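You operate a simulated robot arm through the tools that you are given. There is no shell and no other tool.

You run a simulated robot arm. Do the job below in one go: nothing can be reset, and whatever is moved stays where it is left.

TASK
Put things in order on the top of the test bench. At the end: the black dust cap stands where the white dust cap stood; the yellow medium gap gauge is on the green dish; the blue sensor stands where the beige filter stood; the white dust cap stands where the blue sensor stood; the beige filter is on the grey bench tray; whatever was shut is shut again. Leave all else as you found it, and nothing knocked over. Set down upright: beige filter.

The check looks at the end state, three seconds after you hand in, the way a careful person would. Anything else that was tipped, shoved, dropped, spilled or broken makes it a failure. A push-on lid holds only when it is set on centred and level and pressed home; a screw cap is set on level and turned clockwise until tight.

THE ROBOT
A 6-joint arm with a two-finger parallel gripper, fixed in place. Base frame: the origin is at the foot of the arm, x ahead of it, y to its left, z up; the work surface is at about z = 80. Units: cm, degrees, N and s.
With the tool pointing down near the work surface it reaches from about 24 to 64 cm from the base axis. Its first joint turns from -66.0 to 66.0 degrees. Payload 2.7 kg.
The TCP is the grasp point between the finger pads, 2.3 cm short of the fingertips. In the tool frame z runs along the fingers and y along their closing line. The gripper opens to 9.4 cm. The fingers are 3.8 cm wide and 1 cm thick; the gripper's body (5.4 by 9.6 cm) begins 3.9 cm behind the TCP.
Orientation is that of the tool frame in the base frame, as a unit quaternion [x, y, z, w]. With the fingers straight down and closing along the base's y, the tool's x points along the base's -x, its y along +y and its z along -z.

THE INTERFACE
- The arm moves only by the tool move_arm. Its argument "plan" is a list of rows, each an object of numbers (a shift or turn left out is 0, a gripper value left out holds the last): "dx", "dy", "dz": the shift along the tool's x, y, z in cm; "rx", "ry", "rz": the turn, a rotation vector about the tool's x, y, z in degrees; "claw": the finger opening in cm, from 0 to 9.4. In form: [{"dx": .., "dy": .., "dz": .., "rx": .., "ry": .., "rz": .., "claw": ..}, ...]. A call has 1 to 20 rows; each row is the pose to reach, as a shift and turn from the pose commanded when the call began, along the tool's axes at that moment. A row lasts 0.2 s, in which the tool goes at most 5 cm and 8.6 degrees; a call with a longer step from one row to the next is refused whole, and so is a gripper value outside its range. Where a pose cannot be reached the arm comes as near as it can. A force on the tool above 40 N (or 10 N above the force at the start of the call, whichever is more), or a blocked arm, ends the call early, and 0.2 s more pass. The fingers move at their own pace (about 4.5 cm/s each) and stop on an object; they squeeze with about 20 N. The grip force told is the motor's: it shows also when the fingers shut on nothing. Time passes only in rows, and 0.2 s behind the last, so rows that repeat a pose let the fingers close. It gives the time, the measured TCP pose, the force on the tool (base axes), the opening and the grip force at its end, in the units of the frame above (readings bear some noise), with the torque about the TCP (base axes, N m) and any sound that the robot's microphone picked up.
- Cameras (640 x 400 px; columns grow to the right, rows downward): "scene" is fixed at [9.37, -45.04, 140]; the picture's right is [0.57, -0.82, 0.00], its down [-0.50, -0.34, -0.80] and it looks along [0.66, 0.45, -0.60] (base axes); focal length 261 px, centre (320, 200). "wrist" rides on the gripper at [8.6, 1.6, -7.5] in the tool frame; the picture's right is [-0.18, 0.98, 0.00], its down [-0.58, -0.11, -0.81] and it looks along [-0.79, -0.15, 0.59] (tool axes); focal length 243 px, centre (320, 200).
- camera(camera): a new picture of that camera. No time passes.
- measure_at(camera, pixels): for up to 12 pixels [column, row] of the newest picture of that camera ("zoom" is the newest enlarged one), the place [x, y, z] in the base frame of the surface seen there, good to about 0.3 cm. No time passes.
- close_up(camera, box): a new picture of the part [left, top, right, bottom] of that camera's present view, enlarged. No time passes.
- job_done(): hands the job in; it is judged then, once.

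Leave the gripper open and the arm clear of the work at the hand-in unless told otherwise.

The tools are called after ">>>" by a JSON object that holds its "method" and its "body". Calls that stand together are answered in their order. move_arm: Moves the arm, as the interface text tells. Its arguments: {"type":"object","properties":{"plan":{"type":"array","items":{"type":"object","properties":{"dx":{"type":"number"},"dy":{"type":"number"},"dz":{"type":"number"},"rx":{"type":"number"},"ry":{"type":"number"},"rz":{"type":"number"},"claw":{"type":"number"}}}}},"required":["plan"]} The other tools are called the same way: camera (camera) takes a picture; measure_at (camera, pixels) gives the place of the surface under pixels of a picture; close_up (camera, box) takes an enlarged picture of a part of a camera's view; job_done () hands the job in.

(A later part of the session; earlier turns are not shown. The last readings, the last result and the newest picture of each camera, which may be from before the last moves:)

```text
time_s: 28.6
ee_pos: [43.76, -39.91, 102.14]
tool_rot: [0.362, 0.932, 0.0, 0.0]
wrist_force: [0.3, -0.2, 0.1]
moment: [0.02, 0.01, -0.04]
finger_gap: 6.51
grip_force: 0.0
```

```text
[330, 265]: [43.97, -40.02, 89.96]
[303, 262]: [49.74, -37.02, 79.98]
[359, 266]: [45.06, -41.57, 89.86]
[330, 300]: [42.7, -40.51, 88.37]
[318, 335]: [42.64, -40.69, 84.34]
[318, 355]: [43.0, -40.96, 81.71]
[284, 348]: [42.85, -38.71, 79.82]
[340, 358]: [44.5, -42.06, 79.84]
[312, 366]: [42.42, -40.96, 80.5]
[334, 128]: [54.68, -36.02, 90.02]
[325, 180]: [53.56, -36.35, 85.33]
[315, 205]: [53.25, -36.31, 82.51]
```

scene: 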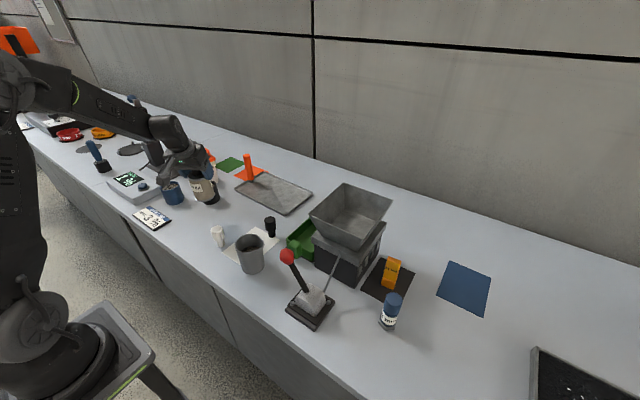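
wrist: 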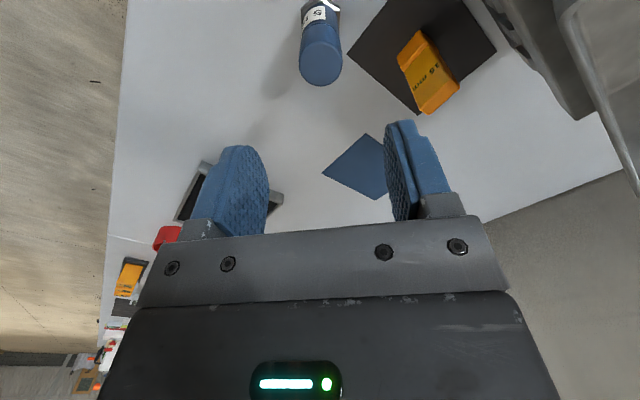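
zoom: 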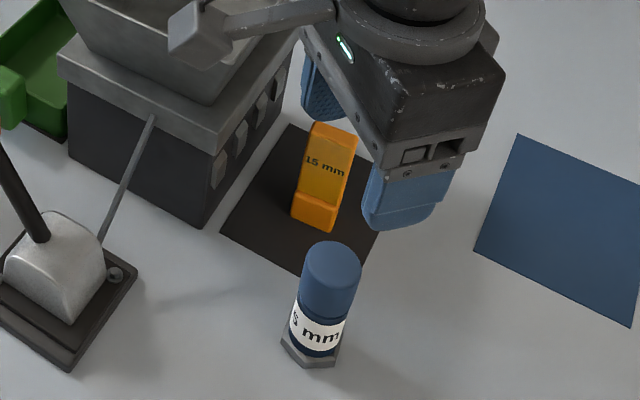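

Sensor axis refined to (43.95, −40.03). I descend to TCP z≈87.3 with the fingers 6.5 cm apart.

>>> {"method": "move_arm", "body": {"plan": [{"dx": -0.22, "dy": 0.04, "dz": 4}, {"dx": -0.22, "dy": 0.04, "dz": 8}, {"dx": -0.22, "dy": 0.04, "dz": 11}, {"dx": -0.22, "dy": 0.04, "dz": 13.5}, {"dx": -0.22, "dy": 0.04, "dz": 14.84}, {"dx": -0.22, "dy": 0.04, "dz": 14.84}]}}

>>> {"method": "close_up", "body": {"camera": "scene", "box": [330, 220, 450, 340]}}

```text
time_s: 30.0
ee_pos: [43.87, -40.07, 87.21]
tool_rot: [0.362, 0.932, 0.0, 0.0]
wrist_force: [-0.2, 0.6, 0.2]
moment: [0.02, 0.02, -0.02]
finger_gap: 6.48
grip_force: 0.1
```

```text
3.33 times, centred on (390, 280) of scene
```

zoom: 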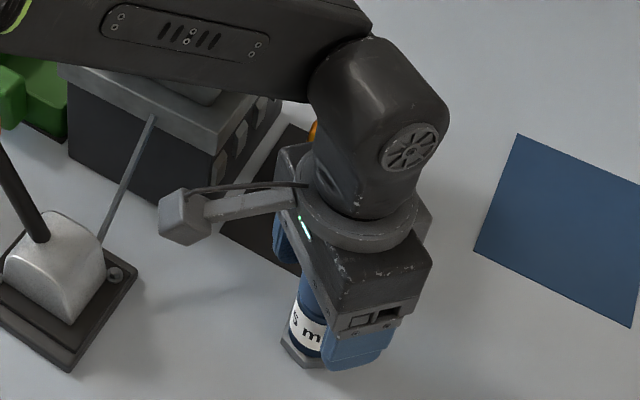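

The fingers straddle the sensor. I close on it.

>>> {"method": "move_arm", "body": {"plan": [{"claw": 5}, {"claw": 4}, {"claw": 2.0}, {"claw": 2.0}, {"claw": 2.0}, {"claw": 2.0}]}}

>>> {"method": "camera", "body": {"camera": "wrist"}}

```text
time_s: 31.4
ee_pos: [43.96, -40.1, 87.26]
tool_rot: [0.363, 0.932, 0.0, 0.001]
wrist_force: [-0.2, 0.3, -0.3]
moment: [0.01, 0.0, -0.02]
finger_gap: 3.53
grip_force: 19.4
```

```text
taken
```

wrist: 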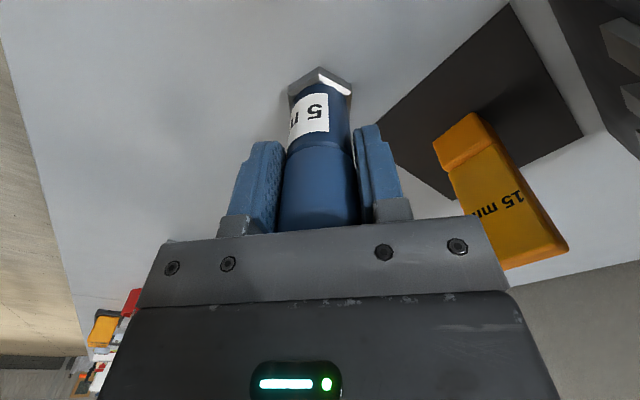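

Held at 3.53 cm. I lift straight up 25 cm so its base clears the hopper rim and lever.

>>> {"method": "move_arm", "body": {"plan": [{"dz": -0.5}, {"dz": -1.5}, {"dz": -3.5}, {"dz": -6.5}, {"dz": -10}, {"dz": -14}, {"dz": -18}, {"dz": -22}, {"dz": -25, "dx": 1}, {"dz": -25, "dx": 1}]}}

>>> {"method": "camera", "body": {"camera": "scene"}}

```text
time_s: 33.6
ee_pos: [43.26, -39.29, 112.44]
tool_rot: [0.363, 0.932, -0.001, 0.0]
wrist_force: [0.2, -0.3, -1.8]
moment: [0.02, -0.02, -0.04]
finger_gap: 3.53
grip_force: 20.2
```

```text
taken
```

scene: 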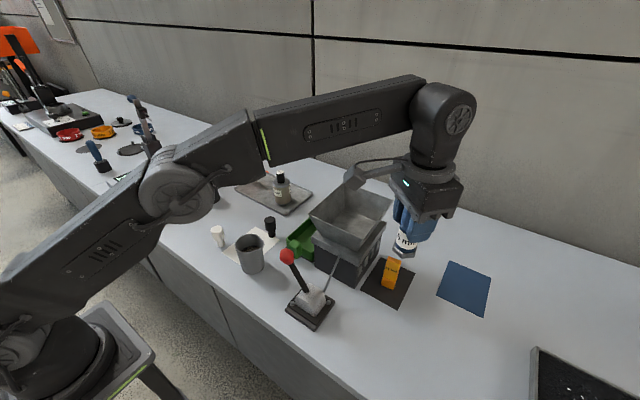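

The sensor is held upright with a clear base. I carry it at this height across to above the filter's old spot (44.05, 24.0).

>>> {"method": "move_arm", "body": {"plan": [{"dx": 1.2, "dy": 1.35, "rz": -2.0}, {"dx": 3.6, "dy": 4.0, "rz": -6.0}, {"dx": 6.1, "dy": 6.8, "rz": -10.3}, {"dx": 8.7, "dy": 9.7, "rz": -14.7}, {"dx": 11.3, "dy": 12.6, "rz": -19.0}, {"dx": 13.9, "dy": 15.5, "rz": -23.4}, {"dx": 16.5, "dy": 18.4, "rz": -27.8}, {"dx": 19.1, "dy": 21.3, "rz": -32.2}, {"dx": 21.7, "dy": 24.2, "rz": -36.6}, {"dx": 24.3, "dy": 27.1, "rz": -41.0}, {"dx": 26.9, "dy": 30.0, "rz": -45.3}, {"dx": 29.5, "dy": 32.9, "rz": -49.7}, {"dx": 32.1, "dy": 35.8, "rz": -54.1}, {"dx": 34.7, "dy": 38.7, "rz": -58.5}, {"dx": 37.2, "dy": 41.5, "rz": -62.7}, {"dx": 39.5, "dy": 44.0, "rz": -66.5}, {"dx": 41.3, "dy": 46.0, "rz": -69.6}, {"dx": 42.27, "dy": 47.1, "rz": -71.2}, {"dx": 42.27, "dy": 47.1, "rz": -71.2}]}}

>>> {"method": "camera", "body": {"camera": "wrist"}}

>>> {"method": "camera", "body": {"camera": "scene"}}

```text
time_s: 37.6
ee_pos: [43.9, 23.97, 112.06]
tool_rot: [-0.249, 0.969, -0.001, 0.0]
wrist_force: [-0.7, 0.3, -2.4]
moment: [-0.03, 0.03, 0.02]
finger_gap: 3.5
grip_force: 19.9
```

```text
taken
```

wrist: 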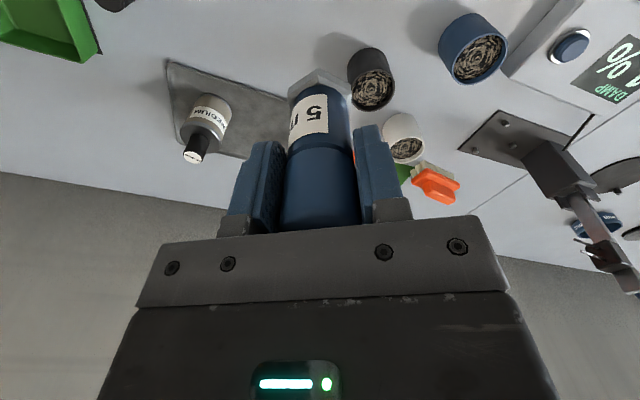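

```text
taken
```

scene: 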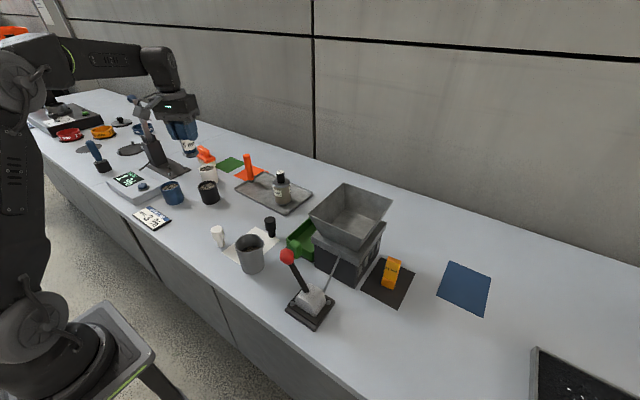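

Above the spot. I lower it to just above the bench.

>>> {"method": "move_arm", "body": {"plan": [{"dx": -0.15, "dy": -0.04, "dz": 3}, {"dx": -0.15, "dy": -0.04, "dz": 7}, {"dx": -0.15, "dy": -0.04, "dz": 11}, {"dx": -0.15, "dy": -0.04, "dz": 15}, {"dx": -0.15, "dy": -0.04, "dz": 18.5}, {"dx": -0.15, "dy": -0.04, "dz": 21.5}, {"dx": -0.15, "dy": -0.04, "dz": 23.5}, {"dx": -0.15, "dy": -0.04, "dz": 24.4}, {"dx": -0.15, "dy": -0.04, "dz": 24.5}]}}

>>> {"method": "close_up", "body": {"camera": "scene", "box": [150, 130, 290, 240]}}

```text
time_s: 39.6
ee_pos: [44.0, 23.8, 87.65]
tool_rot: [-0.247, 0.969, -0.001, 0.0]
wrist_force: [-0.2, -0.3, -1.7]
moment: [-0.01, 0.02, 0.0]
finger_gap: 3.49
grip_force: 20.1
```

```text
3.64 times, centred on (220, 185) of scene
```

zoom: 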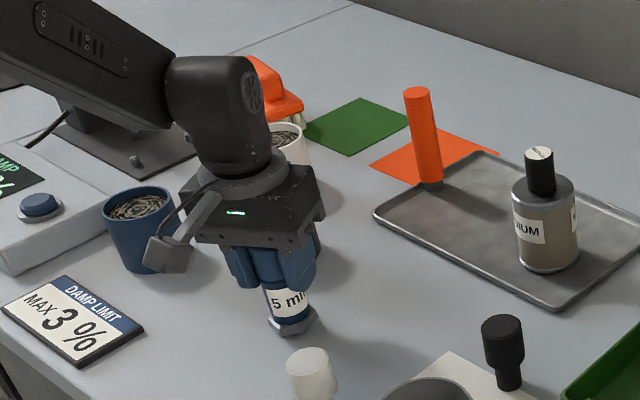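

I ease down in small steps until the base touches.

>>> {"method": "move_arm", "body": {"plan": [{"dz": 0.12}, {"dz": 0.24}, {"dz": 0.34}, {"dz": 0.34}]}}

```text
time_s: 40.6
ee_pos: [43.99, 23.85, 87.2]
tool_rot: [-0.248, 0.969, -0.001, 0.001]
wrist_force: [-0.6, 0.5, -0.3]
moment: [0.01, 0.0, 0.0]
finger_gap: 3.52
grip_force: 19.8
```

Weight nearly unloaded; one more 0.1 cm.

>>> {"method": "move_arm", "body": {"plan": [{"dz": 0.05}, {"dz": 0.1}, {"dz": 0.1}]}}

```text
time_s: 41.4
ee_pos: [44.02, 23.92, 87.34]
tool_rot: [-0.248, 0.969, -0.001, 0.001]
wrist_force: [-2.9, -1.0, 5.3]
moment: [0.05, 0.14, 0.03]
finger_gap: 3.51
grip_force: 20.4
```

Contact at 5 N. I open the fingers gently and check.

>>> {"method": "move_arm", "body": {"plan": [{"dz": -0.06, "claw": 3.8}, {"dz": -0.06, "claw": 4.4}, {"dz": -0.06, "claw": 6.0}, {"dz": -0.06, "claw": 7.0}, {"dz": -0.06, "claw": 7.0}]}}

>>> {"method": "close_up", "body": {"camera": "scene", "box": [170, 160, 250, 230]}}

```text
time_s: 42.6
ee_pos: [44.02, 23.84, 87.31]
tool_rot: [-0.247, 0.969, -0.001, 0.001]
wrist_force: [-0.1, 0.3, 0.0]
moment: [-0.03, 0.01, 0.01]
finger_gap: 6.99
grip_force: 0.1
```

```text
5.71 times, centred on (210, 195) of scene
```

zoom: 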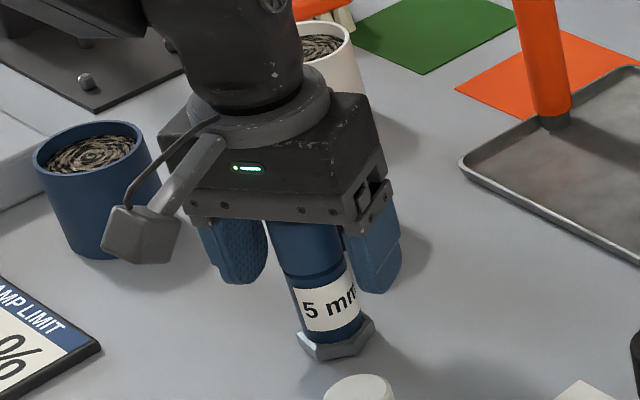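

Standing upright. I rise, then shift over to above the white cap at about (38.1, 11.75), z≈101.

>>> {"method": "move_arm", "body": {"plan": [{"dz": -1}, {"dz": -4}, {"dz": -8}, {"dz": -12}, {"dz": -14}, {"dx": 2.7, "dy": -1.9, "dz": -14, "rz": 2.9}, {"dx": 5.5, "dy": -3.9, "dz": -14, "rz": 5.8}, {"dx": 8.2, "dy": -5.8, "dz": -14, "rz": 8.6}, {"dx": 10.98, "dy": -7.8, "dz": -14, "rz": 11.5}, {"dx": 10.98, "dy": -7.8, "dz": -14, "rz": 11.5}]}}

>>> {"method": "camera", "body": {"camera": "wrist"}}

>>> {"method": "close_up", "body": {"camera": "wrist", "box": [240, 0, 400, 100]}}

>>> {"method": "close_up", "body": {"camera": "scene", "box": [170, 160, 290, 260]}}

```text
time_s: 44.8
ee_pos: [38.12, 11.82, 101.23]
tool_rot: [-0.15, 0.989, 0.0, 0.0]
wrist_force: [0.1, 0.6, -0.2]
moment: [-0.02, -0.01, 0.01]
finger_gap: 7.02
grip_force: 0.0
```

```text
taken
```

wrist: 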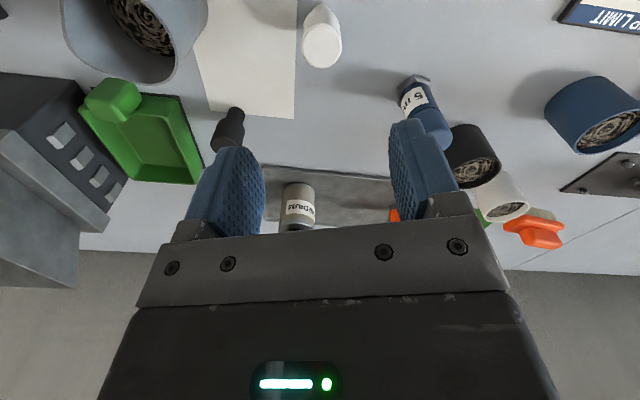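

```text
4.00 times, centred on (320, 50) of wrist
```

zoom: 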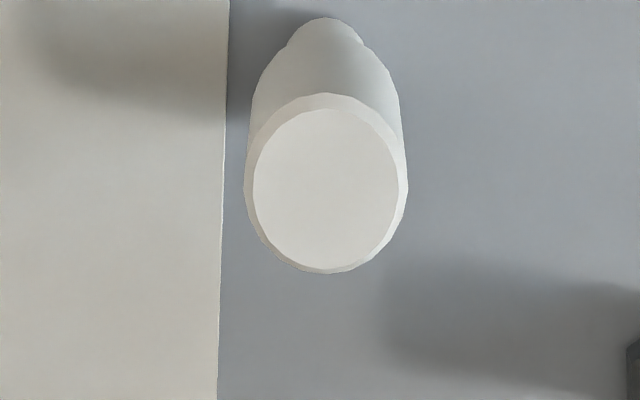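

```text
4.00 times, centred on (230, 210) of scene
```

zoom: 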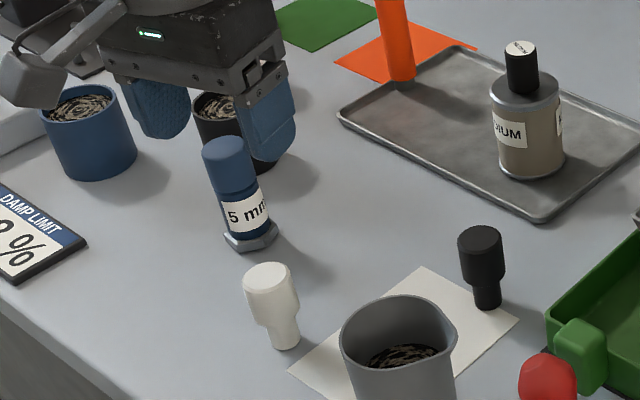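

I measure the white cap's top face (centre ≈ wrist (321,47)) and confirm the sensor's new place.

>>> {"method": "measure_at", "body": {"camera": "wrist", "pixels": [[321, 47], [305, 47], [338, 47], [321, 64], [321, 31], [310, 35], [333, 35], [310, 60], [333, 60], [321, 10], [321, 18], [318, 6]]}}

>>> {"method": "measure_at", "body": {"camera": "zoom", "pixels": [[227, 150], [210, 145], [244, 152], [227, 165], [225, 141], [240, 250], [252, 242], [268, 270], [285, 335], [284, 348], [272, 300], [482, 235]]}}

```text
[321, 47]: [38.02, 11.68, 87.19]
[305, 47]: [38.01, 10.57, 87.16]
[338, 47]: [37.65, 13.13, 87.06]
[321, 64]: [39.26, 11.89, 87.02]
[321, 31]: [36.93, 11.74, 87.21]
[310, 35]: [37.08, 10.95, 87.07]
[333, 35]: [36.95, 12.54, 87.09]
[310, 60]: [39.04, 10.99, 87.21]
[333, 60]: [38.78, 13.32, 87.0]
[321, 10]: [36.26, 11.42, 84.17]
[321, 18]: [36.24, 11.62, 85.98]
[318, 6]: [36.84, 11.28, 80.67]
```

```text
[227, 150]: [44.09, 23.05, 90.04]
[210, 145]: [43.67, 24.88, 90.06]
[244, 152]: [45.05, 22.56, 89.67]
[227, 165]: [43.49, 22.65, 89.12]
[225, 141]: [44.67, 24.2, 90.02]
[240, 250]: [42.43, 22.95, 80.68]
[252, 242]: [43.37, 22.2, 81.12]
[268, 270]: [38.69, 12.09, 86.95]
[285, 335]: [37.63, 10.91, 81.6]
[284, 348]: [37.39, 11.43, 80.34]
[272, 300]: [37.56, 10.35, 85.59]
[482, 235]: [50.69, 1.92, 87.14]
```

White cap axis at (37.97, 11.85), top 87.1. I descend to TCP z≈85.6 and close on its head.

>>> {"method": "move_arm", "body": {"plan": [{"dx": 0.13, "dy": 0.07, "dz": 4, "claw": 6}, {"dx": 0.13, "dy": 0.07, "dz": 8, "claw": 6}, {"dx": 0.13, "dy": 0.07, "dz": 12, "claw": 6}, {"dx": 0.13, "dy": 0.07, "dz": 14.5, "claw": 6}, {"dx": 0.13, "dy": 0.07, "dz": 15.63, "claw": 6}, {"dx": 0.13, "dy": 0.07, "dz": 15.63, "claw": 6}, {"dx": 0.13, "dy": 0.07, "dz": 15.63, "claw": 4.5}, {"dx": 0.13, "dy": 0.07, "dz": 15.63, "claw": 3.5}, {"dx": 0.13, "dy": 0.07, "dz": 15.63, "claw": 1.5}, {"dx": 0.13, "dy": 0.07, "dz": 15.63, "claw": 1.5}, {"dx": 0.13, "dy": 0.07, "dz": 15.63, "claw": 1.5}]}}

>>> {"method": "camera", "body": {"camera": "wrist"}}

>>> {"method": "close_up", "body": {"camera": "scene", "box": [170, 160, 290, 260]}}

```text
time_s: 47.2
ee_pos: [37.9, 11.67, 85.64]
tool_rot: [-0.15, 0.989, -0.001, 0.001]
wrist_force: [0.7, 0.1, 1.0]
moment: [-0.01, -0.08, -0.05]
finger_gap: 3.26
grip_force: 20.2
```

```text
taken
```

wrist: 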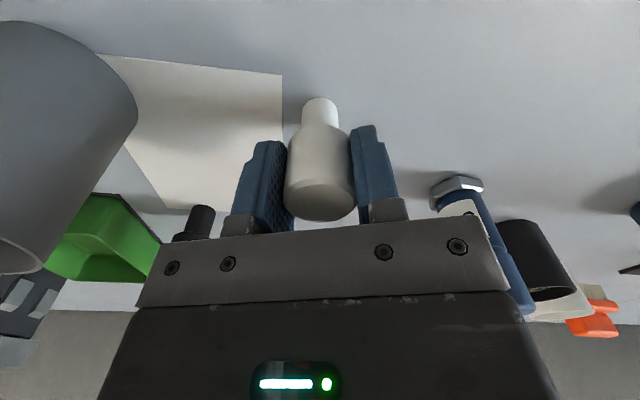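

```text
4.00 times, centred on (230, 210) of scene
```

zoom: 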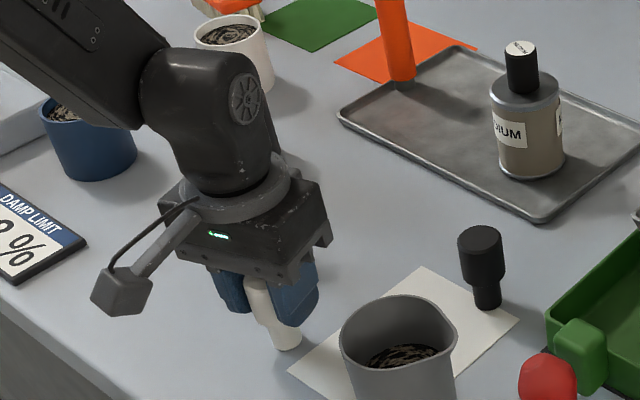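

Held at 3.26 cm. I lift straight up 24 cm.

>>> {"method": "move_arm", "body": {"plan": [{"dz": -0.5}, {"dz": -1.5}, {"dz": -4}, {"dz": -8}, {"dz": -12}, {"dz": -16}, {"dz": -20}, {"dz": -24}, {"dz": -24}]}}

>>> {"method": "camera", "body": {"camera": "scene"}}

```text
time_s: 49.2
ee_pos: [37.91, 11.83, 109.75]
tool_rot: [-0.15, 0.989, -0.001, 0.001]
wrist_force: [1.1, 0.2, -1.0]
moment: [0.02, 0.02, 0.01]
finger_gap: 3.25
grip_force: 20.1
```

```text
taken
```

scene: 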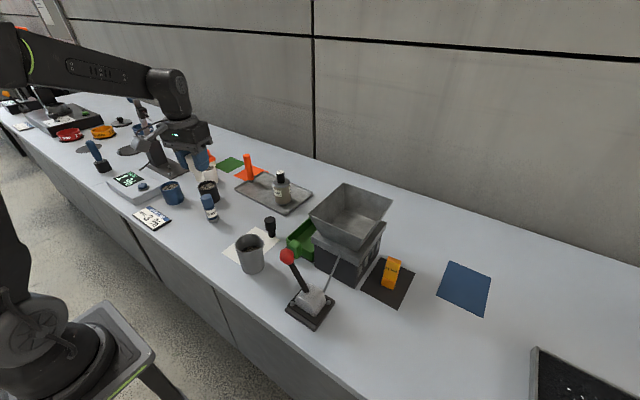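

I carry the white cap at z≈109.7 to above the sensor's old spot (43.95, −40.03).

>>> {"method": "move_arm", "body": {"plan": [{"dx": 0.3, "dy": -1.7, "rz": 2.0}, {"dx": 0.9, "dy": -4.8, "rz": 5.6}, {"dx": 1.55, "dy": -8.3, "rz": 9.6}, {"dx": 2.2, "dy": -11.8, "rz": 13.7}, {"dx": 2.86, "dy": -15.3, "rz": 17.8}, {"dx": 3.52, "dy": -18.8, "rz": 21.8}, {"dx": 4.18, "dy": -22.3, "rz": 25.9}, {"dx": 4.83, "dy": -25.8, "rz": 30.0}, {"dx": 5.49, "dy": -29.3, "rz": 34.0}, {"dx": 6.14, "dy": -32.8, "rz": 38.1}, {"dx": 6.8, "dy": -36.3, "rz": 42.2}, {"dx": 7.45, "dy": -39.8, "rz": 46.2}, {"dx": 8.1, "dy": -43.3, "rz": 50.3}, {"dx": 8.75, "dy": -46.7, "rz": 54.3}, {"dx": 9.3, "dy": -49.6, "rz": 57.6}, {"dx": 9.61, "dy": -51.32, "rz": 59.6}, {"dx": 9.61, "dy": -51.32, "rz": 59.6}]}}

>>> {"method": "camera", "body": {"camera": "wrist"}}

```text
time_s: 52.8
ee_pos: [43.97, -40.1, 109.82]
tool_rot: [0.362, 0.932, 0.0, 0.001]
wrist_force: [0.0, 0.5, -0.1]
moment: [0.01, -0.02, 0.02]
finger_gap: 3.23
grip_force: 19.9
```

```text
taken
```

wrist: 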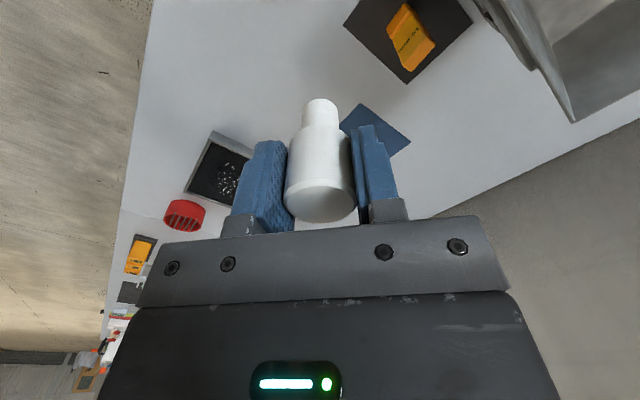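

Directly above. I lower to just above the bench (TCP z≈85.95).

>>> {"method": "move_arm", "body": {"plan": [{"dz": 3}, {"dz": 7}, {"dz": 11}, {"dz": 15}, {"dz": 18.5}, {"dz": 21.2}, {"dz": 23}, {"dz": 23.85}, {"dz": 23.85}]}}

>>> {"method": "move_arm", "body": {"plan": [{"dz": 0.1}, {"dz": 0.2}, {"dz": 0.2}]}}

>>> {"method": "close_up", "body": {"camera": "scene", "box": [330, 220, 450, 340]}}

```text
time_s: 54.8
ee_pos: [44.15, -40.1, 85.9]
tool_rot: [0.361, 0.933, -0.001, 0.001]
wrist_force: [-0.6, 0.5, 0.0]
moment: [0.03, -0.04, 0.02]
finger_gap: 3.24
grip_force: 20.1
```

```text
time_s: 55.6
ee_pos: [44.0, -40.05, 85.7]
tool_rot: [0.362, 0.932, 0.0, 0.001]
wrist_force: [0.4, 0.7, 0.7]
moment: [0.05, 0.02, 0.03]
finger_gap: 3.2
grip_force: 20.2
```

```text
3.33 times, centred on (390, 280) of scene
```

zoom: 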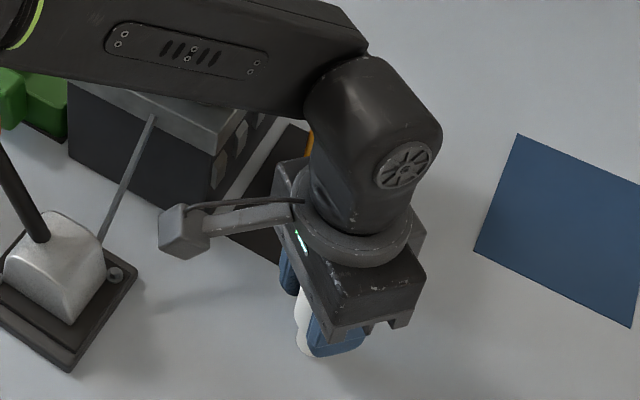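

A little more until contact is clear.

>>> {"method": "move_arm", "body": {"plan": [{"dz": 0.06}, {"dz": 0.12}, {"dz": 0.12}]}}

```text
time_s: 56.4
ee_pos: [44.06, -40.14, 85.69]
tool_rot: [0.362, 0.932, -0.001, 0.002]
wrist_force: [-2.6, 2.8, 10.5]
moment: [0.18, 0.08, -0.01]
finger_gap: 3.25
grip_force: 19.9
```

Contact at 10 N. I back off 0.1 cm and open gently, then rise straight up.

>>> {"method": "move_arm", "body": {"plan": [{"dz": -0.1}, {"dz": -0.1, "claw": 3.6}, {"dz": -0.1, "claw": 4.2}, {"dz": -0.1, "claw": 5.5}, {"dz": -0.1, "claw": 6.5}, {"dz": -0.1, "claw": 6.5}, {"dz": -1.5, "claw": 6.5}, {"dz": -5, "claw": 6.5}, {"dz": -9, "claw": 6.5}, {"dz": -13, "claw": 6.5}, {"dz": -17, "claw": 6.5}, {"dz": -21, "claw": 6.5}, {"dz": -23, "claw": 6.5}, {"dz": -23, "claw": 6.5}]}}

>>> {"method": "close_up", "body": {"camera": "scene", "box": [330, 220, 450, 340]}}

>>> {"method": "measure_at", "body": {"camera": "zoom", "pixels": [[320, 275], [325, 340], [323, 350], [340, 160]]}}

```text
time_s: 59.4
ee_pos: [44.06, -40.02, 108.65]
tool_rot: [0.361, 0.932, 0.0, 0.001]
wrist_force: [-0.3, -0.5, 0.0]
moment: [0.01, 0.04, 0.0]
finger_gap: 6.5
grip_force: 0.0
```

```text
3.33 times, centred on (390, 280) of scene
```

zoom: 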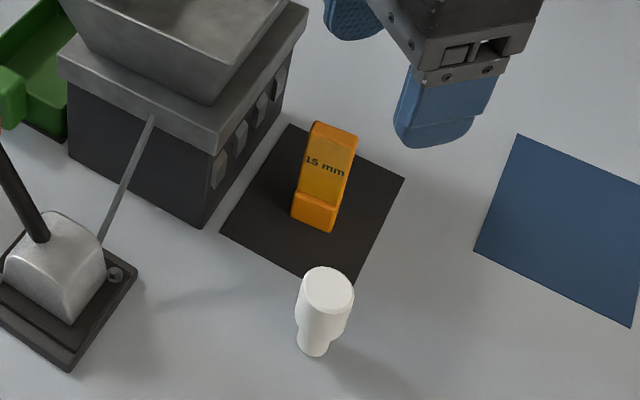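

```text
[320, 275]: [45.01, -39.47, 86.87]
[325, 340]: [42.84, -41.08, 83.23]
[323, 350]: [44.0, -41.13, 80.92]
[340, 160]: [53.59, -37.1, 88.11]
```

White cap stands upright on the sensor's old spot. Next the gauge: I take a wrist picture here for its exact outline.

>>> {"method": "camera", "body": {"camera": "wrist"}}

>>> {"method": "close_up", "body": {"camera": "wrist", "box": [340, 0, 480, 100]}}

```text
taken
```

wrist: 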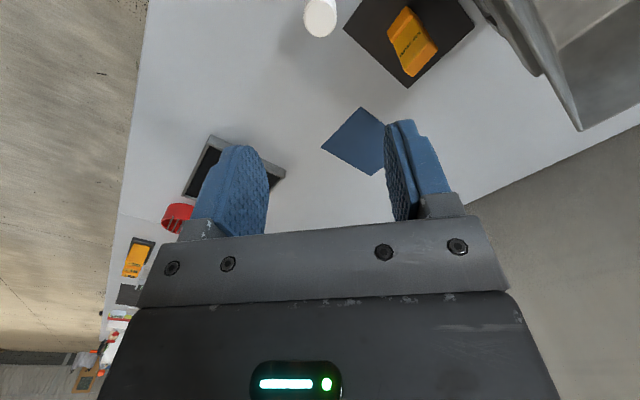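

```text
4.00 times, centred on (410, 50) of wrist
```

zoom: 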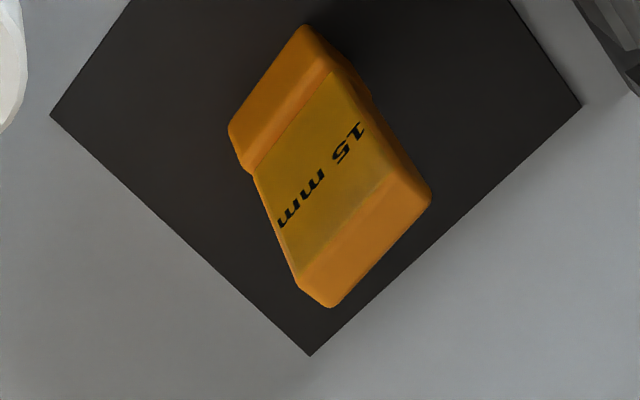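

There is another yellow object on a dark mat at wrist (137,258), and items near it. I zoom in to make sure which gauge is the "medium" one, and measure the near gauge's outline.

>>> {"method": "measure_at", "body": {"camera": "zoom", "pixels": [[332, 300], [425, 195], [305, 270], [395, 165], [365, 235], [350, 258], [325, 80], [250, 165], [235, 130], [305, 35], [300, 290], [400, 175]]}}

>>> {"method": "close_up", "body": {"camera": "wrist", "box": [70, 180, 230, 400]}}

>>> {"method": "measure_at", "body": {"camera": "wrist", "pixels": [[137, 260], [178, 216], [125, 295], [230, 190]]}}

```text
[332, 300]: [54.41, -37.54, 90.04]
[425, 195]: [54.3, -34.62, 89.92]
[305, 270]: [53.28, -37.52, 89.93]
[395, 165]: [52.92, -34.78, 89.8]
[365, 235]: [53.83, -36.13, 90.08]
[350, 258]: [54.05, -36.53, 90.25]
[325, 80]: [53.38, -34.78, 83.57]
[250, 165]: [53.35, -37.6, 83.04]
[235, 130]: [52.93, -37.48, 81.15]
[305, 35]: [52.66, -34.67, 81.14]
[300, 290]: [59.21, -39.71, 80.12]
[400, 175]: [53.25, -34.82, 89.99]
```

```text
1.82 times, centred on (150, 290) of wrist
```

zoom: 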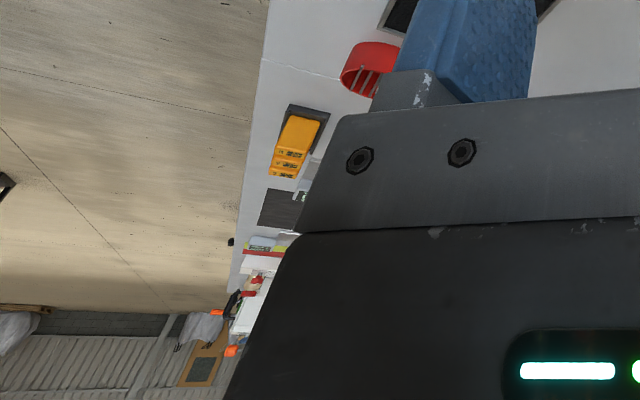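

```text
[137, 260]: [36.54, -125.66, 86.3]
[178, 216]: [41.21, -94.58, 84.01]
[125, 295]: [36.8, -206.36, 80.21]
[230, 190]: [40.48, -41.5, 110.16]
```

The far yellow item is at y≈−126, far out of reach and a different device, so the near "15 mm" block is the gauge. Its centre is ≈ (53.8, −36.15), with its width direction turned about 4.5°. I align the yaw to 4.5° at height.

>>> {"method": "move_arm", "body": {"plan": [{"dx": 0.15, "dy": 0.65, "rz": -7.8}, {"dx": 0.3, "dy": 1.3, "rz": -15.6}, {"dx": 0.45, "dy": 1.95, "rz": -23.4}, {"dx": 0.6, "dy": 2.6, "rz": -31.2}, {"dx": 0.8, "dy": 3.3, "rz": -39}, {"dx": 0.94, "dy": 3.91, "rz": -46.85}, {"dx": 0.94, "dy": 3.91, "rz": -46.85}]}}

>>> {"method": "move_arm", "body": {"plan": [{"ry": -6.7, "claw": 6.2}, {"ry": -13.4, "claw": 6.2}, {"ry": -20, "claw": 6.2}, {"ry": -20, "claw": 6.2}]}}

>>> {"method": "camera", "body": {"camera": "wrist"}}

>>> {"method": "camera", "body": {"camera": "scene"}}

```text
time_s: 61.0
ee_pos: [45.9, -36.43, 108.61]
tool_rot: [-0.04, 0.999, -0.001, 0.001]
wrist_force: [0.3, -0.5, 0.5]
moment: [-0.01, 0.0, 0.02]
finger_gap: 6.49
grip_force: 0.2
```

```text
time_s: 62.0
ee_pos: [46.06, -36.59, 108.69]
tool_rot: [-0.039, 0.984, 0.006, 0.176]
wrist_force: [-0.1, 0.2, 0.0]
moment: [0.02, 0.0, -0.03]
finger_gap: 6.2
grip_force: 0.1
```

```text
taken
```

wrist: 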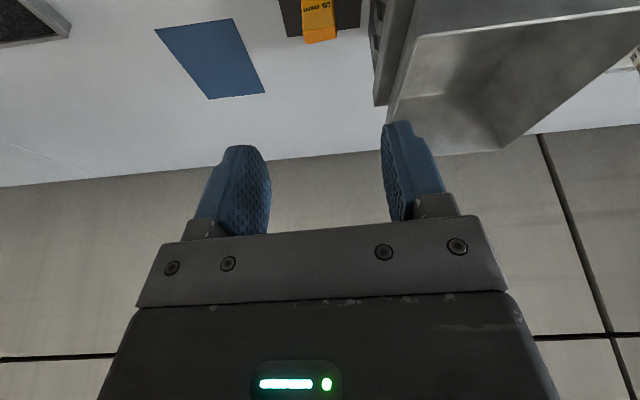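

```text
taken
```

scene: 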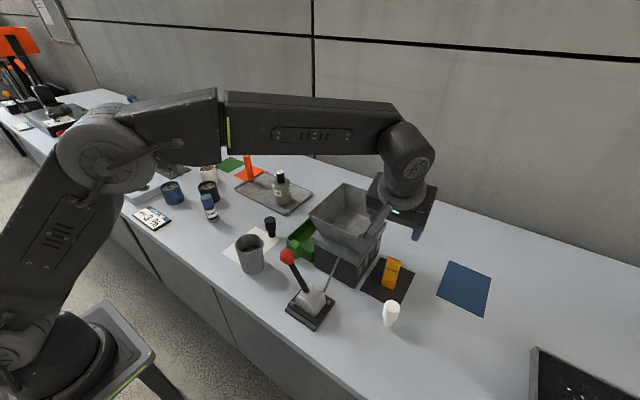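

I check how high the forearm and wrist sit above the hopper before going lower.

>>> {"method": "measure_at", "body": {"camera": "scene", "pixels": [[350, 150], [300, 145], [250, 138], [375, 155], [400, 190], [385, 170], [375, 205], [370, 225], [360, 226], [420, 205], [400, 165], [385, 120]]}}

>>> {"method": "close_up", "body": {"camera": "scene", "box": [300, 90, 460, 290]}}

```text
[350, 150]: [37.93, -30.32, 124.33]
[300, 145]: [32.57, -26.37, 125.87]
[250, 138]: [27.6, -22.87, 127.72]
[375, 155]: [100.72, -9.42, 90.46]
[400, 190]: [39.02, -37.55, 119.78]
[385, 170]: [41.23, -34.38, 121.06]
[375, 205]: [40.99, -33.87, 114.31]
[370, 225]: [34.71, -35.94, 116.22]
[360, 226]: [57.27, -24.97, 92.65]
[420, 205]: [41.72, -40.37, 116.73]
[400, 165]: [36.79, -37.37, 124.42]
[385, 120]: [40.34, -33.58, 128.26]
```

```text
2.00 times, centred on (380, 190) of scene
```

zoom: 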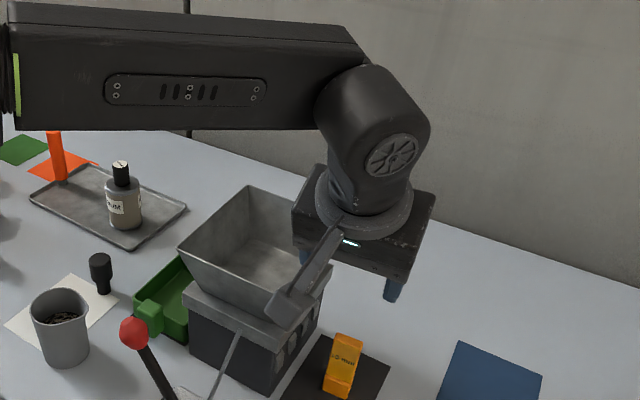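

Forearm underside stays ~15 cm above the TCP, so at grasp height it clears the hopper rim. I move forward and down to above the gauge (TCP z≈97).

>>> {"method": "move_arm", "body": {"plan": [{"dx": -2.0, "dy": -0.05, "dz": 1.2}, {"dx": -4.6, "dy": -0.1, "dz": 3.2}, {"dx": -6.8, "dy": -0.17, "dz": 5.0}, {"dx": -6.0, "dy": -0.17, "dz": 7.5}, {"dx": -4.8, "dy": -0.17, "dz": 10.5}, {"dx": -3.7, "dy": -0.17, "dz": 12.9}, {"dx": -3.28, "dy": -0.17, "dz": 13.65}, {"dx": -3.28, "dy": -0.17, "dz": 13.65}]}}

>>> {"method": "camera", "body": {"camera": "scene"}}

>>> {"method": "close_up", "body": {"camera": "scene", "box": [320, 160, 460, 300]}}

>>> {"method": "camera", "body": {"camera": "wrist"}}

```text
time_s: 63.8
ee_pos: [53.6, -36.12, 96.92]
tool_rot: [-0.038, 0.984, 0.005, 0.175]
wrist_force: [-0.3, -0.2, -0.7]
moment: [-0.03, 0.01, 0.0]
finger_gap: 6.2
grip_force: 0.0
```

```text
taken
```

scene: 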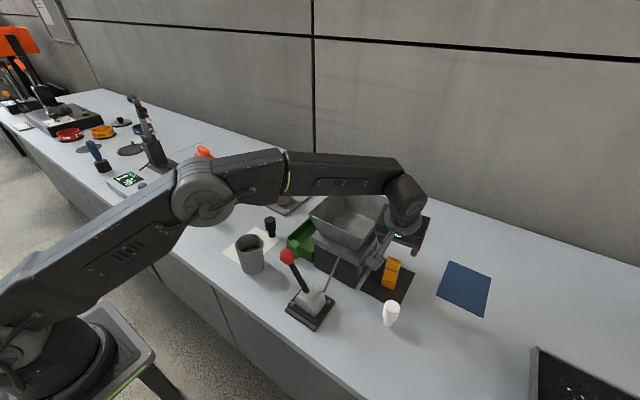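

```text
2.86 times, centred on (390, 230) of scene
```

zoom: 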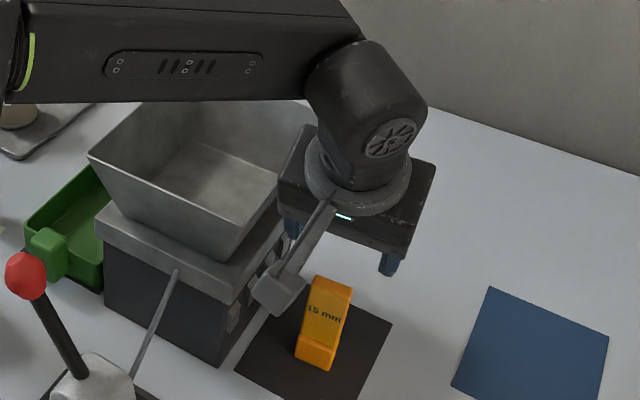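

```text
taken
```

wrist: 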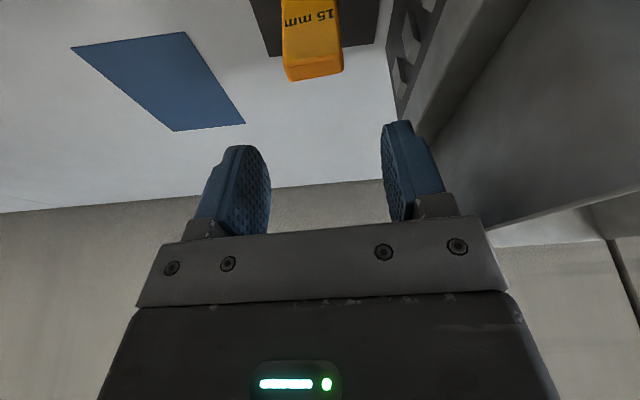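

I measure the hopper's and machine's right edges to know the side clearance for the gripper body (its side will be at y≈−31.3).

>>> {"method": "measure_at", "body": {"camera": "wrist", "pixels": [[490, 226], [520, 217], [560, 208], [600, 200], [420, 100], [405, 110], [470, 40], [440, 130], [310, 75], [290, 80], [342, 70], [313, 55]]}}

>>> {"method": "measure_at", "body": {"camera": "scene", "pixels": [[387, 203], [378, 200], [352, 247], [360, 240], [381, 222], [375, 252], [385, 250], [395, 215], [350, 190], [330, 190], [300, 192], [345, 195]]}}

```text
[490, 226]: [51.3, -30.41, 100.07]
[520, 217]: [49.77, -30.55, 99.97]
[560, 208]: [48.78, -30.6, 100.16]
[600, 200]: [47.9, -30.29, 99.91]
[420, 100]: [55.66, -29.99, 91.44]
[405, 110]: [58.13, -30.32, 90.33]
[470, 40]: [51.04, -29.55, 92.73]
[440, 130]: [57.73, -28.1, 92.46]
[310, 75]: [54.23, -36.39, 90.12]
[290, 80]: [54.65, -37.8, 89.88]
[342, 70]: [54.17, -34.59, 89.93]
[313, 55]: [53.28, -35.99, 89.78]
```

```text
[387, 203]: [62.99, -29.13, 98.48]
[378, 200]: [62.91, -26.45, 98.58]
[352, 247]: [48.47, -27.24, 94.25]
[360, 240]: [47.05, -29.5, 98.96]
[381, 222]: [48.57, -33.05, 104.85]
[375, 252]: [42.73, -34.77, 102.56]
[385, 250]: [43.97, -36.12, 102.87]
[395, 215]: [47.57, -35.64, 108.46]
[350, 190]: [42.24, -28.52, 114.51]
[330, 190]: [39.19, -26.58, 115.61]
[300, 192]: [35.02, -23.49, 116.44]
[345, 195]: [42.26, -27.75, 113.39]
```

Side clearance to the hopper rim is about 1.2 cm, and the rim runs parallel to my yaw. I lower vertically to TCP z≈88, fingers 6.2 cm apart around the 3.3 cm wide gauge.

>>> {"method": "move_arm", "body": {"plan": [{"dx": 0.5, "dy": -0.07, "dz": 2.1}, {"dx": 1.2, "dy": -0.07, "dz": 4.2}, {"dx": 2.0, "dy": -0.07, "dz": 6.3}, {"dx": 2.5, "dy": -0.07, "dz": 7.6}, {"dx": 2.85, "dy": -0.07, "dz": 8.44}, {"dx": 2.85, "dy": -0.07, "dz": 8.44}]}}

>>> {"method": "camera", "body": {"camera": "wrist"}}

>>> {"method": "close_up", "body": {"camera": "scene", "box": [320, 160, 460, 300]}}

```text
time_s: 65.2
ee_pos: [53.88, -36.25, 87.89]
tool_rot: [-0.038, 0.984, 0.006, 0.174]
wrist_force: [0.1, 0.5, 0.1]
moment: [-0.05, 0.01, 0.0]
finger_gap: 6.22
grip_force: 0.0
```

```text
taken
```

wrist: 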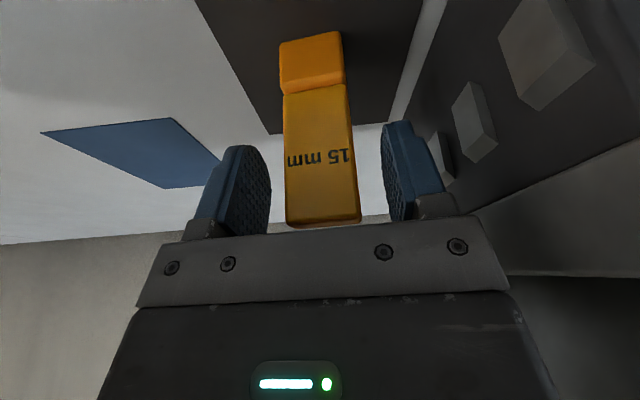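

```text
2.86 times, centred on (390, 230) of scene
```

zoom: 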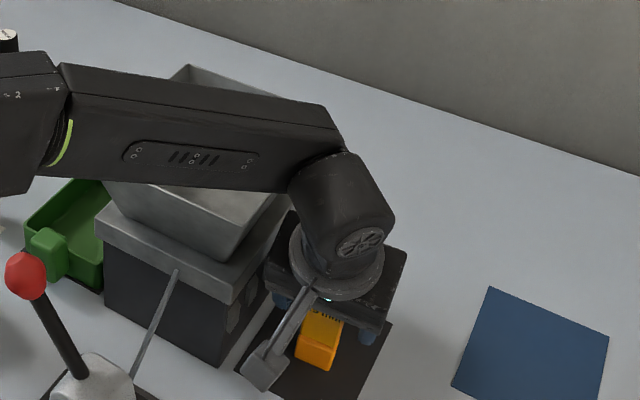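

Well centred (gauge between both fingers in the wrist view), no contact. I close on it.

>>> {"method": "move_arm", "body": {"plan": [{"claw": 5.0}, {"claw": 4.2}, {"claw": 3.7}, {"claw": 2.0}, {"claw": 2.0}, {"claw": 2.0}]}}

>>> {"method": "camera", "body": {"camera": "wrist"}}

```text
time_s: 66.6
ee_pos: [53.98, -36.17, 87.99]
tool_rot: [-0.038, 0.984, 0.006, 0.175]
wrist_force: [0.8, -0.1, 0.3]
moment: [0.03, 0.01, 0.01]
finger_gap: 3.36
grip_force: 20.3
```

```text
taken
```

wrist: 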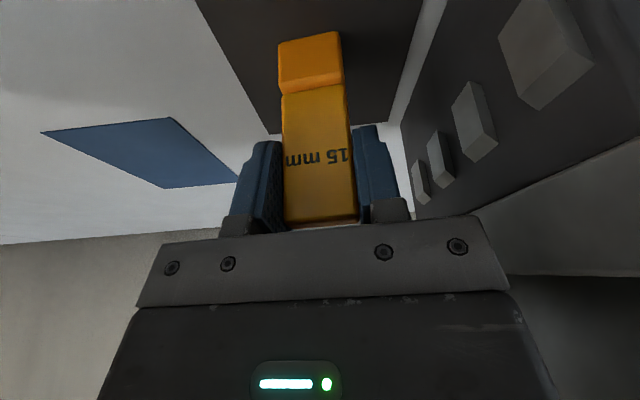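

Held at 3.36 cm. I lift straight up first, then up and slightly back, to TCP z≈112.

>>> {"method": "move_arm", "body": {"plan": [{"dx": -0.17, "dz": -0.47}, {"dx": -0.51, "dz": -1.41}, {"dx": -1.2, "dz": -3.3}, {"dx": -2.2, "dz": -6.1}, {"dx": -3.25, "dz": -8.93}, {"dx": -3.3, "dz": -12.2}, {"dx": -3.1, "dz": -15.8}, {"dx": -2.9, "dz": -19.4}, {"dx": -2.7, "dz": -23}, {"dx": -2.57, "dz": -24.6}, {"dx": -2.57, "dz": -24.6}]}}

>>> {"method": "camera", "body": {"camera": "scene"}}

```text
time_s: 69.0
ee_pos: [47.83, -36.69, 111.92]
tool_rot: [-0.039, 0.984, 0.006, 0.174]
wrist_force: [0.2, -0.6, -0.5]
moment: [0.0, 0.01, -0.01]
finger_gap: 3.37
grip_force: 19.6
```

```text
taken
```

scene: 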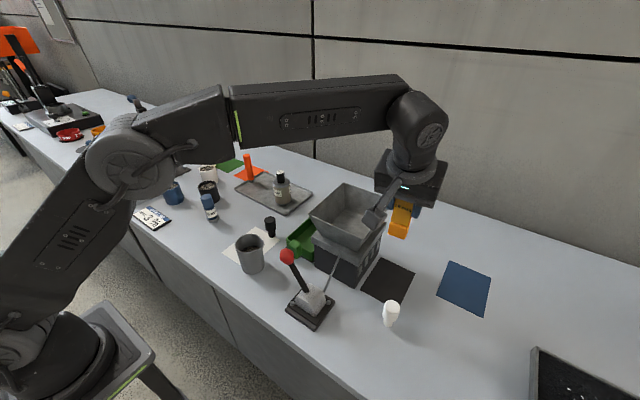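

The gauge is held upright, base at z≈104. I carry it over the hopper to above the green dish at (56, −9.7).

>>> {"method": "move_arm", "body": {"plan": [{"dx": -0.5, "dy": 1.4, "dz": 0.2}, {"dx": -1.4, "dy": 3.9, "dz": 0.5}, {"dx": -2.7, "dy": 7.2, "dz": 0.97}, {"dx": -3.9, "dy": 10.5, "dz": 1.4}, {"dx": -5.1, "dy": 13.9, "dz": 1.85}, {"dx": -6.3, "dy": 17.3, "dz": 2.3}, {"dx": -7.5, "dy": 20.6, "dz": 2.74}, {"dx": -8.6, "dy": 23.5, "dz": 3.13}, {"dx": -9.3, "dy": 25.4, "dz": 3.38}, {"dx": -9.63, "dy": 26.27, "dz": 3.5}, {"dx": -9.63, "dy": 26.27, "dz": 3.5}]}}

>>> {"method": "camera", "body": {"camera": "scene"}}

>>> {"method": "camera", "body": {"camera": "wrist"}}

```text
time_s: 71.4
ee_pos: [56.05, -9.66, 111.93]
tool_rot: [-0.04, 0.984, 0.007, 0.174]
wrist_force: [-0.6, 0.6, 0.5]
moment: [0.02, 0.01, -0.01]
finger_gap: 3.34
grip_force: 20.1
```

```text
taken
```

scene: 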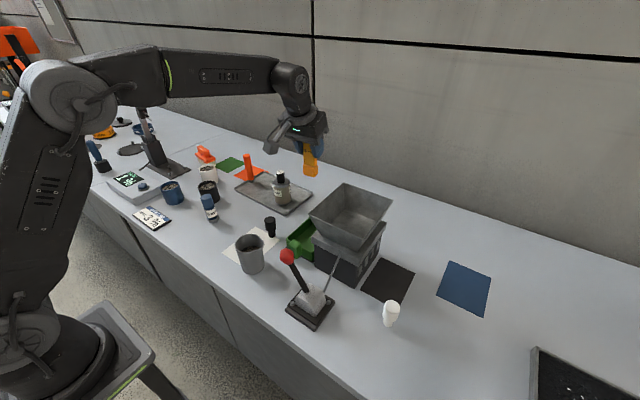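

```text
taken
```

wrist: 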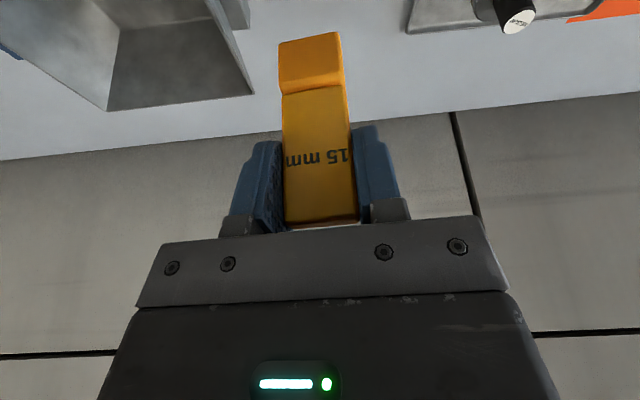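

Lined up over the dish. I lower vertically in stages to TCP z≈92 and check clearances.

>>> {"method": "move_arm", "body": {"plan": [{"dx": 1.0, "dz": 2.8}, {"dx": 2.4, "dz": 6.6}, {"dx": 3.8, "dz": 10.4}, {"dx": 5.1, "dz": 14.1}, {"dx": 6.2, "dz": 17.0}, {"dx": 6.8, "dz": 18.7}, {"dx": 6.8, "dz": 18.7}]}}

>>> {"method": "camera", "body": {"camera": "wrist"}}

>>> {"method": "close_up", "body": {"camera": "scene", "box": [230, 140, 370, 280]}}

```text
time_s: 73.0
ee_pos: [55.96, -9.5, 92.06]
tool_rot: [-0.039, 0.984, 0.006, 0.175]
wrist_force: [0.1, 0.6, -0.7]
moment: [0.02, -0.03, 0.03]
finger_gap: 3.37
grip_force: 20.1
```

```text
taken
```

wrist: 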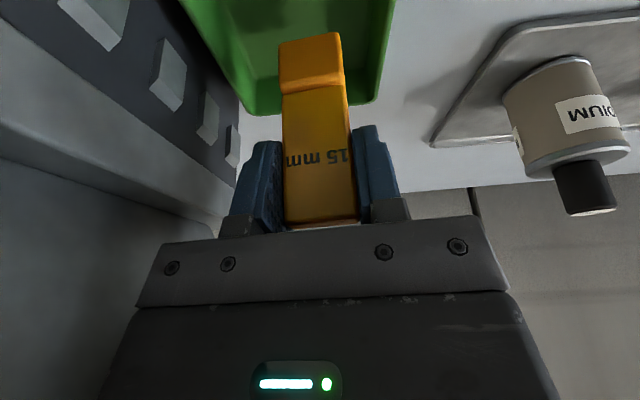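

```text
2.86 times, centred on (300, 210) of scene
```

zoom: 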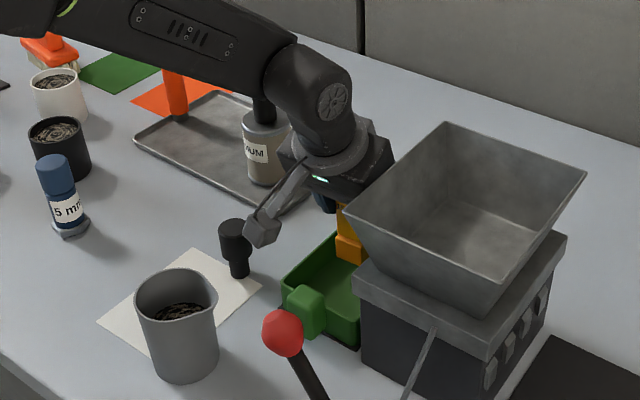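

All clear. I lower to TCP z≈89 and then ease down for contact.

>>> {"method": "move_arm", "body": {"plan": [{"dx": 0.5, "dz": 1.4}, {"dx": 0.85, "dz": 2.35}, {"dx": 1.05, "dz": 2.9}, {"dx": 1.05, "dz": 2.9}]}}

>>> {"method": "move_arm", "body": {"plan": [{"dx": 0.05, "dz": 0.14}, {"dx": 0.1, "dz": 0.28}, {"dx": 0.14, "dz": 0.38}, {"dx": 0.14, "dz": 0.38}]}}

```text
time_s: 73.8
ee_pos: [56.37, -9.7, 89.97]
tool_rot: [-0.039, 0.983, 0.004, 0.182]
wrist_force: [-0.4, 0.7, 5.5]
moment: [0.14, -0.03, 0.0]
finger_gap: 3.38
grip_force: 20.0
stopped in row 3: the force on the tool passed its limit at 44 N (the readings are from after the stop); the commanded pose is now the measured one
```

```text
time_s: 74.8
ee_pos: [56.63, -9.72, 89.96]
tool_rot: [-0.04, 0.982, 0.004, 0.186]
wrist_force: [-5.1, -0.2, 34.8]
moment: [0.16, 0.18, -0.01]
finger_gap: 3.37
grip_force: 19.3
```

It made contact earlier than expected (TCP z≈90, 35 N now). I back off upward at once and look.

>>> {"method": "move_arm", "body": {"plan": [{"dx": -0.1, "dz": -0.28}, {"dx": -0.27, "dz": -0.75}, {"dx": -0.27, "dz": -0.75}]}}

>>> {"method": "camera", "body": {"camera": "wrist"}}

>>> {"method": "close_up", "body": {"camera": "scene", "box": [260, 170, 350, 260]}}

>>> {"method": "camera", "body": {"camera": "scene"}}

```text
time_s: 75.6
ee_pos: [56.17, -9.58, 90.05]
tool_rot: [-0.038, 0.984, 0.006, 0.176]
wrist_force: [0.2, -0.3, -0.5]
moment: [0.01, -0.02, -0.01]
finger_gap: 3.39
grip_force: 19.9
```

```text
taken
```

wrist: 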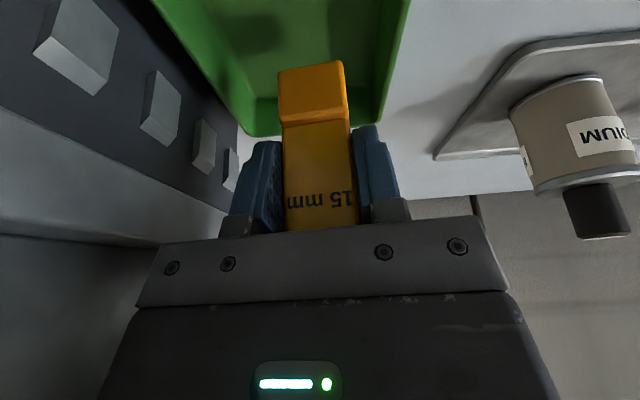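

```text
4.44 times, centred on (305, 215) of scene
```

zoom: 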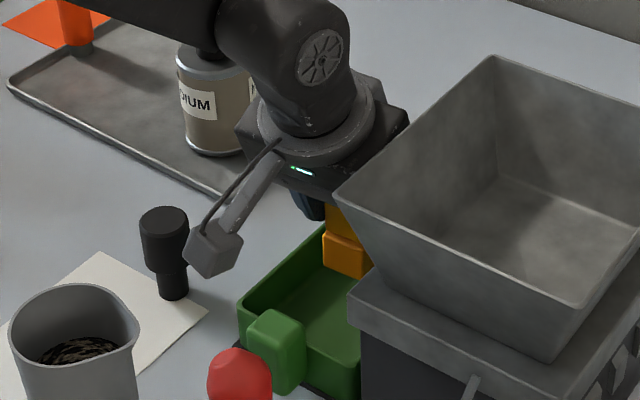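

```text
taken
```

scene: 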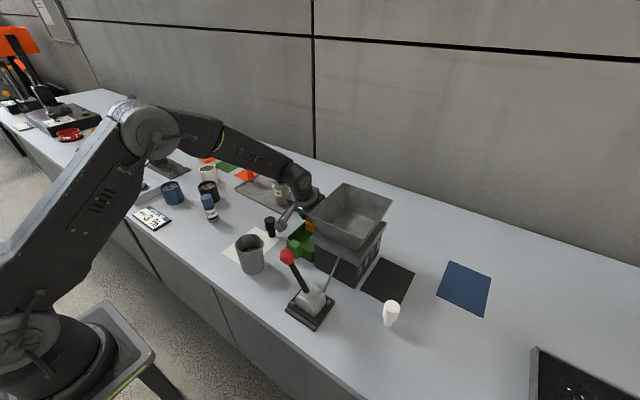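

The gauge slid up a bit in the grip. I measure the gauge's foot and the dish floor around it to see what it met.

>>> {"method": "measure_at", "body": {"camera": "wrist", "pixels": [[310, 72], [285, 76], [337, 68], [312, 100], [312, 130], [310, 55], [270, 60], [350, 45], [360, 100], [260, 105], [315, 30], [320, 220]]}}

>>> {"method": "measure_at", "body": {"camera": "scene", "pixels": [[330, 226], [309, 230], [311, 222], [305, 235], [300, 228], [322, 235], [297, 232], [308, 240], [296, 225], [300, 240], [292, 243], [325, 228]]}}

>>> {"method": "close_up", "body": {"camera": "wrist", "box": [200, 0, 440, 150]}}

```text
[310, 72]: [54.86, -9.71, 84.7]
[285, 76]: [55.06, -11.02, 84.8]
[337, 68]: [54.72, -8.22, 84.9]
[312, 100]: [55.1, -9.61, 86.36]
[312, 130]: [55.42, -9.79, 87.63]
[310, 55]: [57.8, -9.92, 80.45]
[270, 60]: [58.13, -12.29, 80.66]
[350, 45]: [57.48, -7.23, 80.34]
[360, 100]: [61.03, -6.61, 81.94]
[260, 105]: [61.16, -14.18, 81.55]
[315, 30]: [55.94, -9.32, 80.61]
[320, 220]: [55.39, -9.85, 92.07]
```

```text
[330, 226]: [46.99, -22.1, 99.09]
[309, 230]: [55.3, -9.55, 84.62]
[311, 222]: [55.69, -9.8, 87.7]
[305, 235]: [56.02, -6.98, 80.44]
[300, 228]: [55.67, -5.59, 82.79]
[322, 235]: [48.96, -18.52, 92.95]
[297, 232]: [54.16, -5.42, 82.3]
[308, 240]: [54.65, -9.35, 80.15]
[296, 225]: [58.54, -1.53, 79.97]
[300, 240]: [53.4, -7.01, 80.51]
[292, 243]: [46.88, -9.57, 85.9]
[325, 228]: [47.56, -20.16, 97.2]
```

```text
2.67 times, centred on (320, 75) of wrist
```

zoom: 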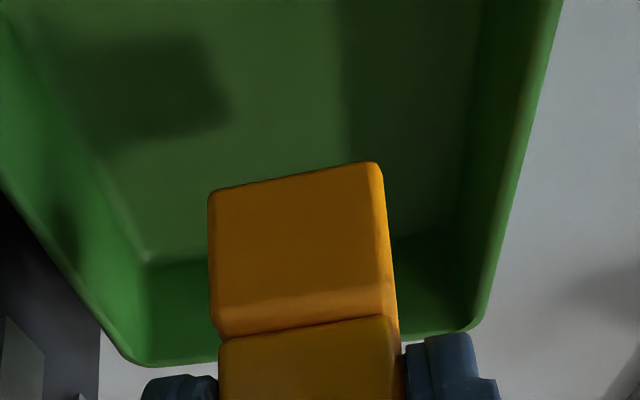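

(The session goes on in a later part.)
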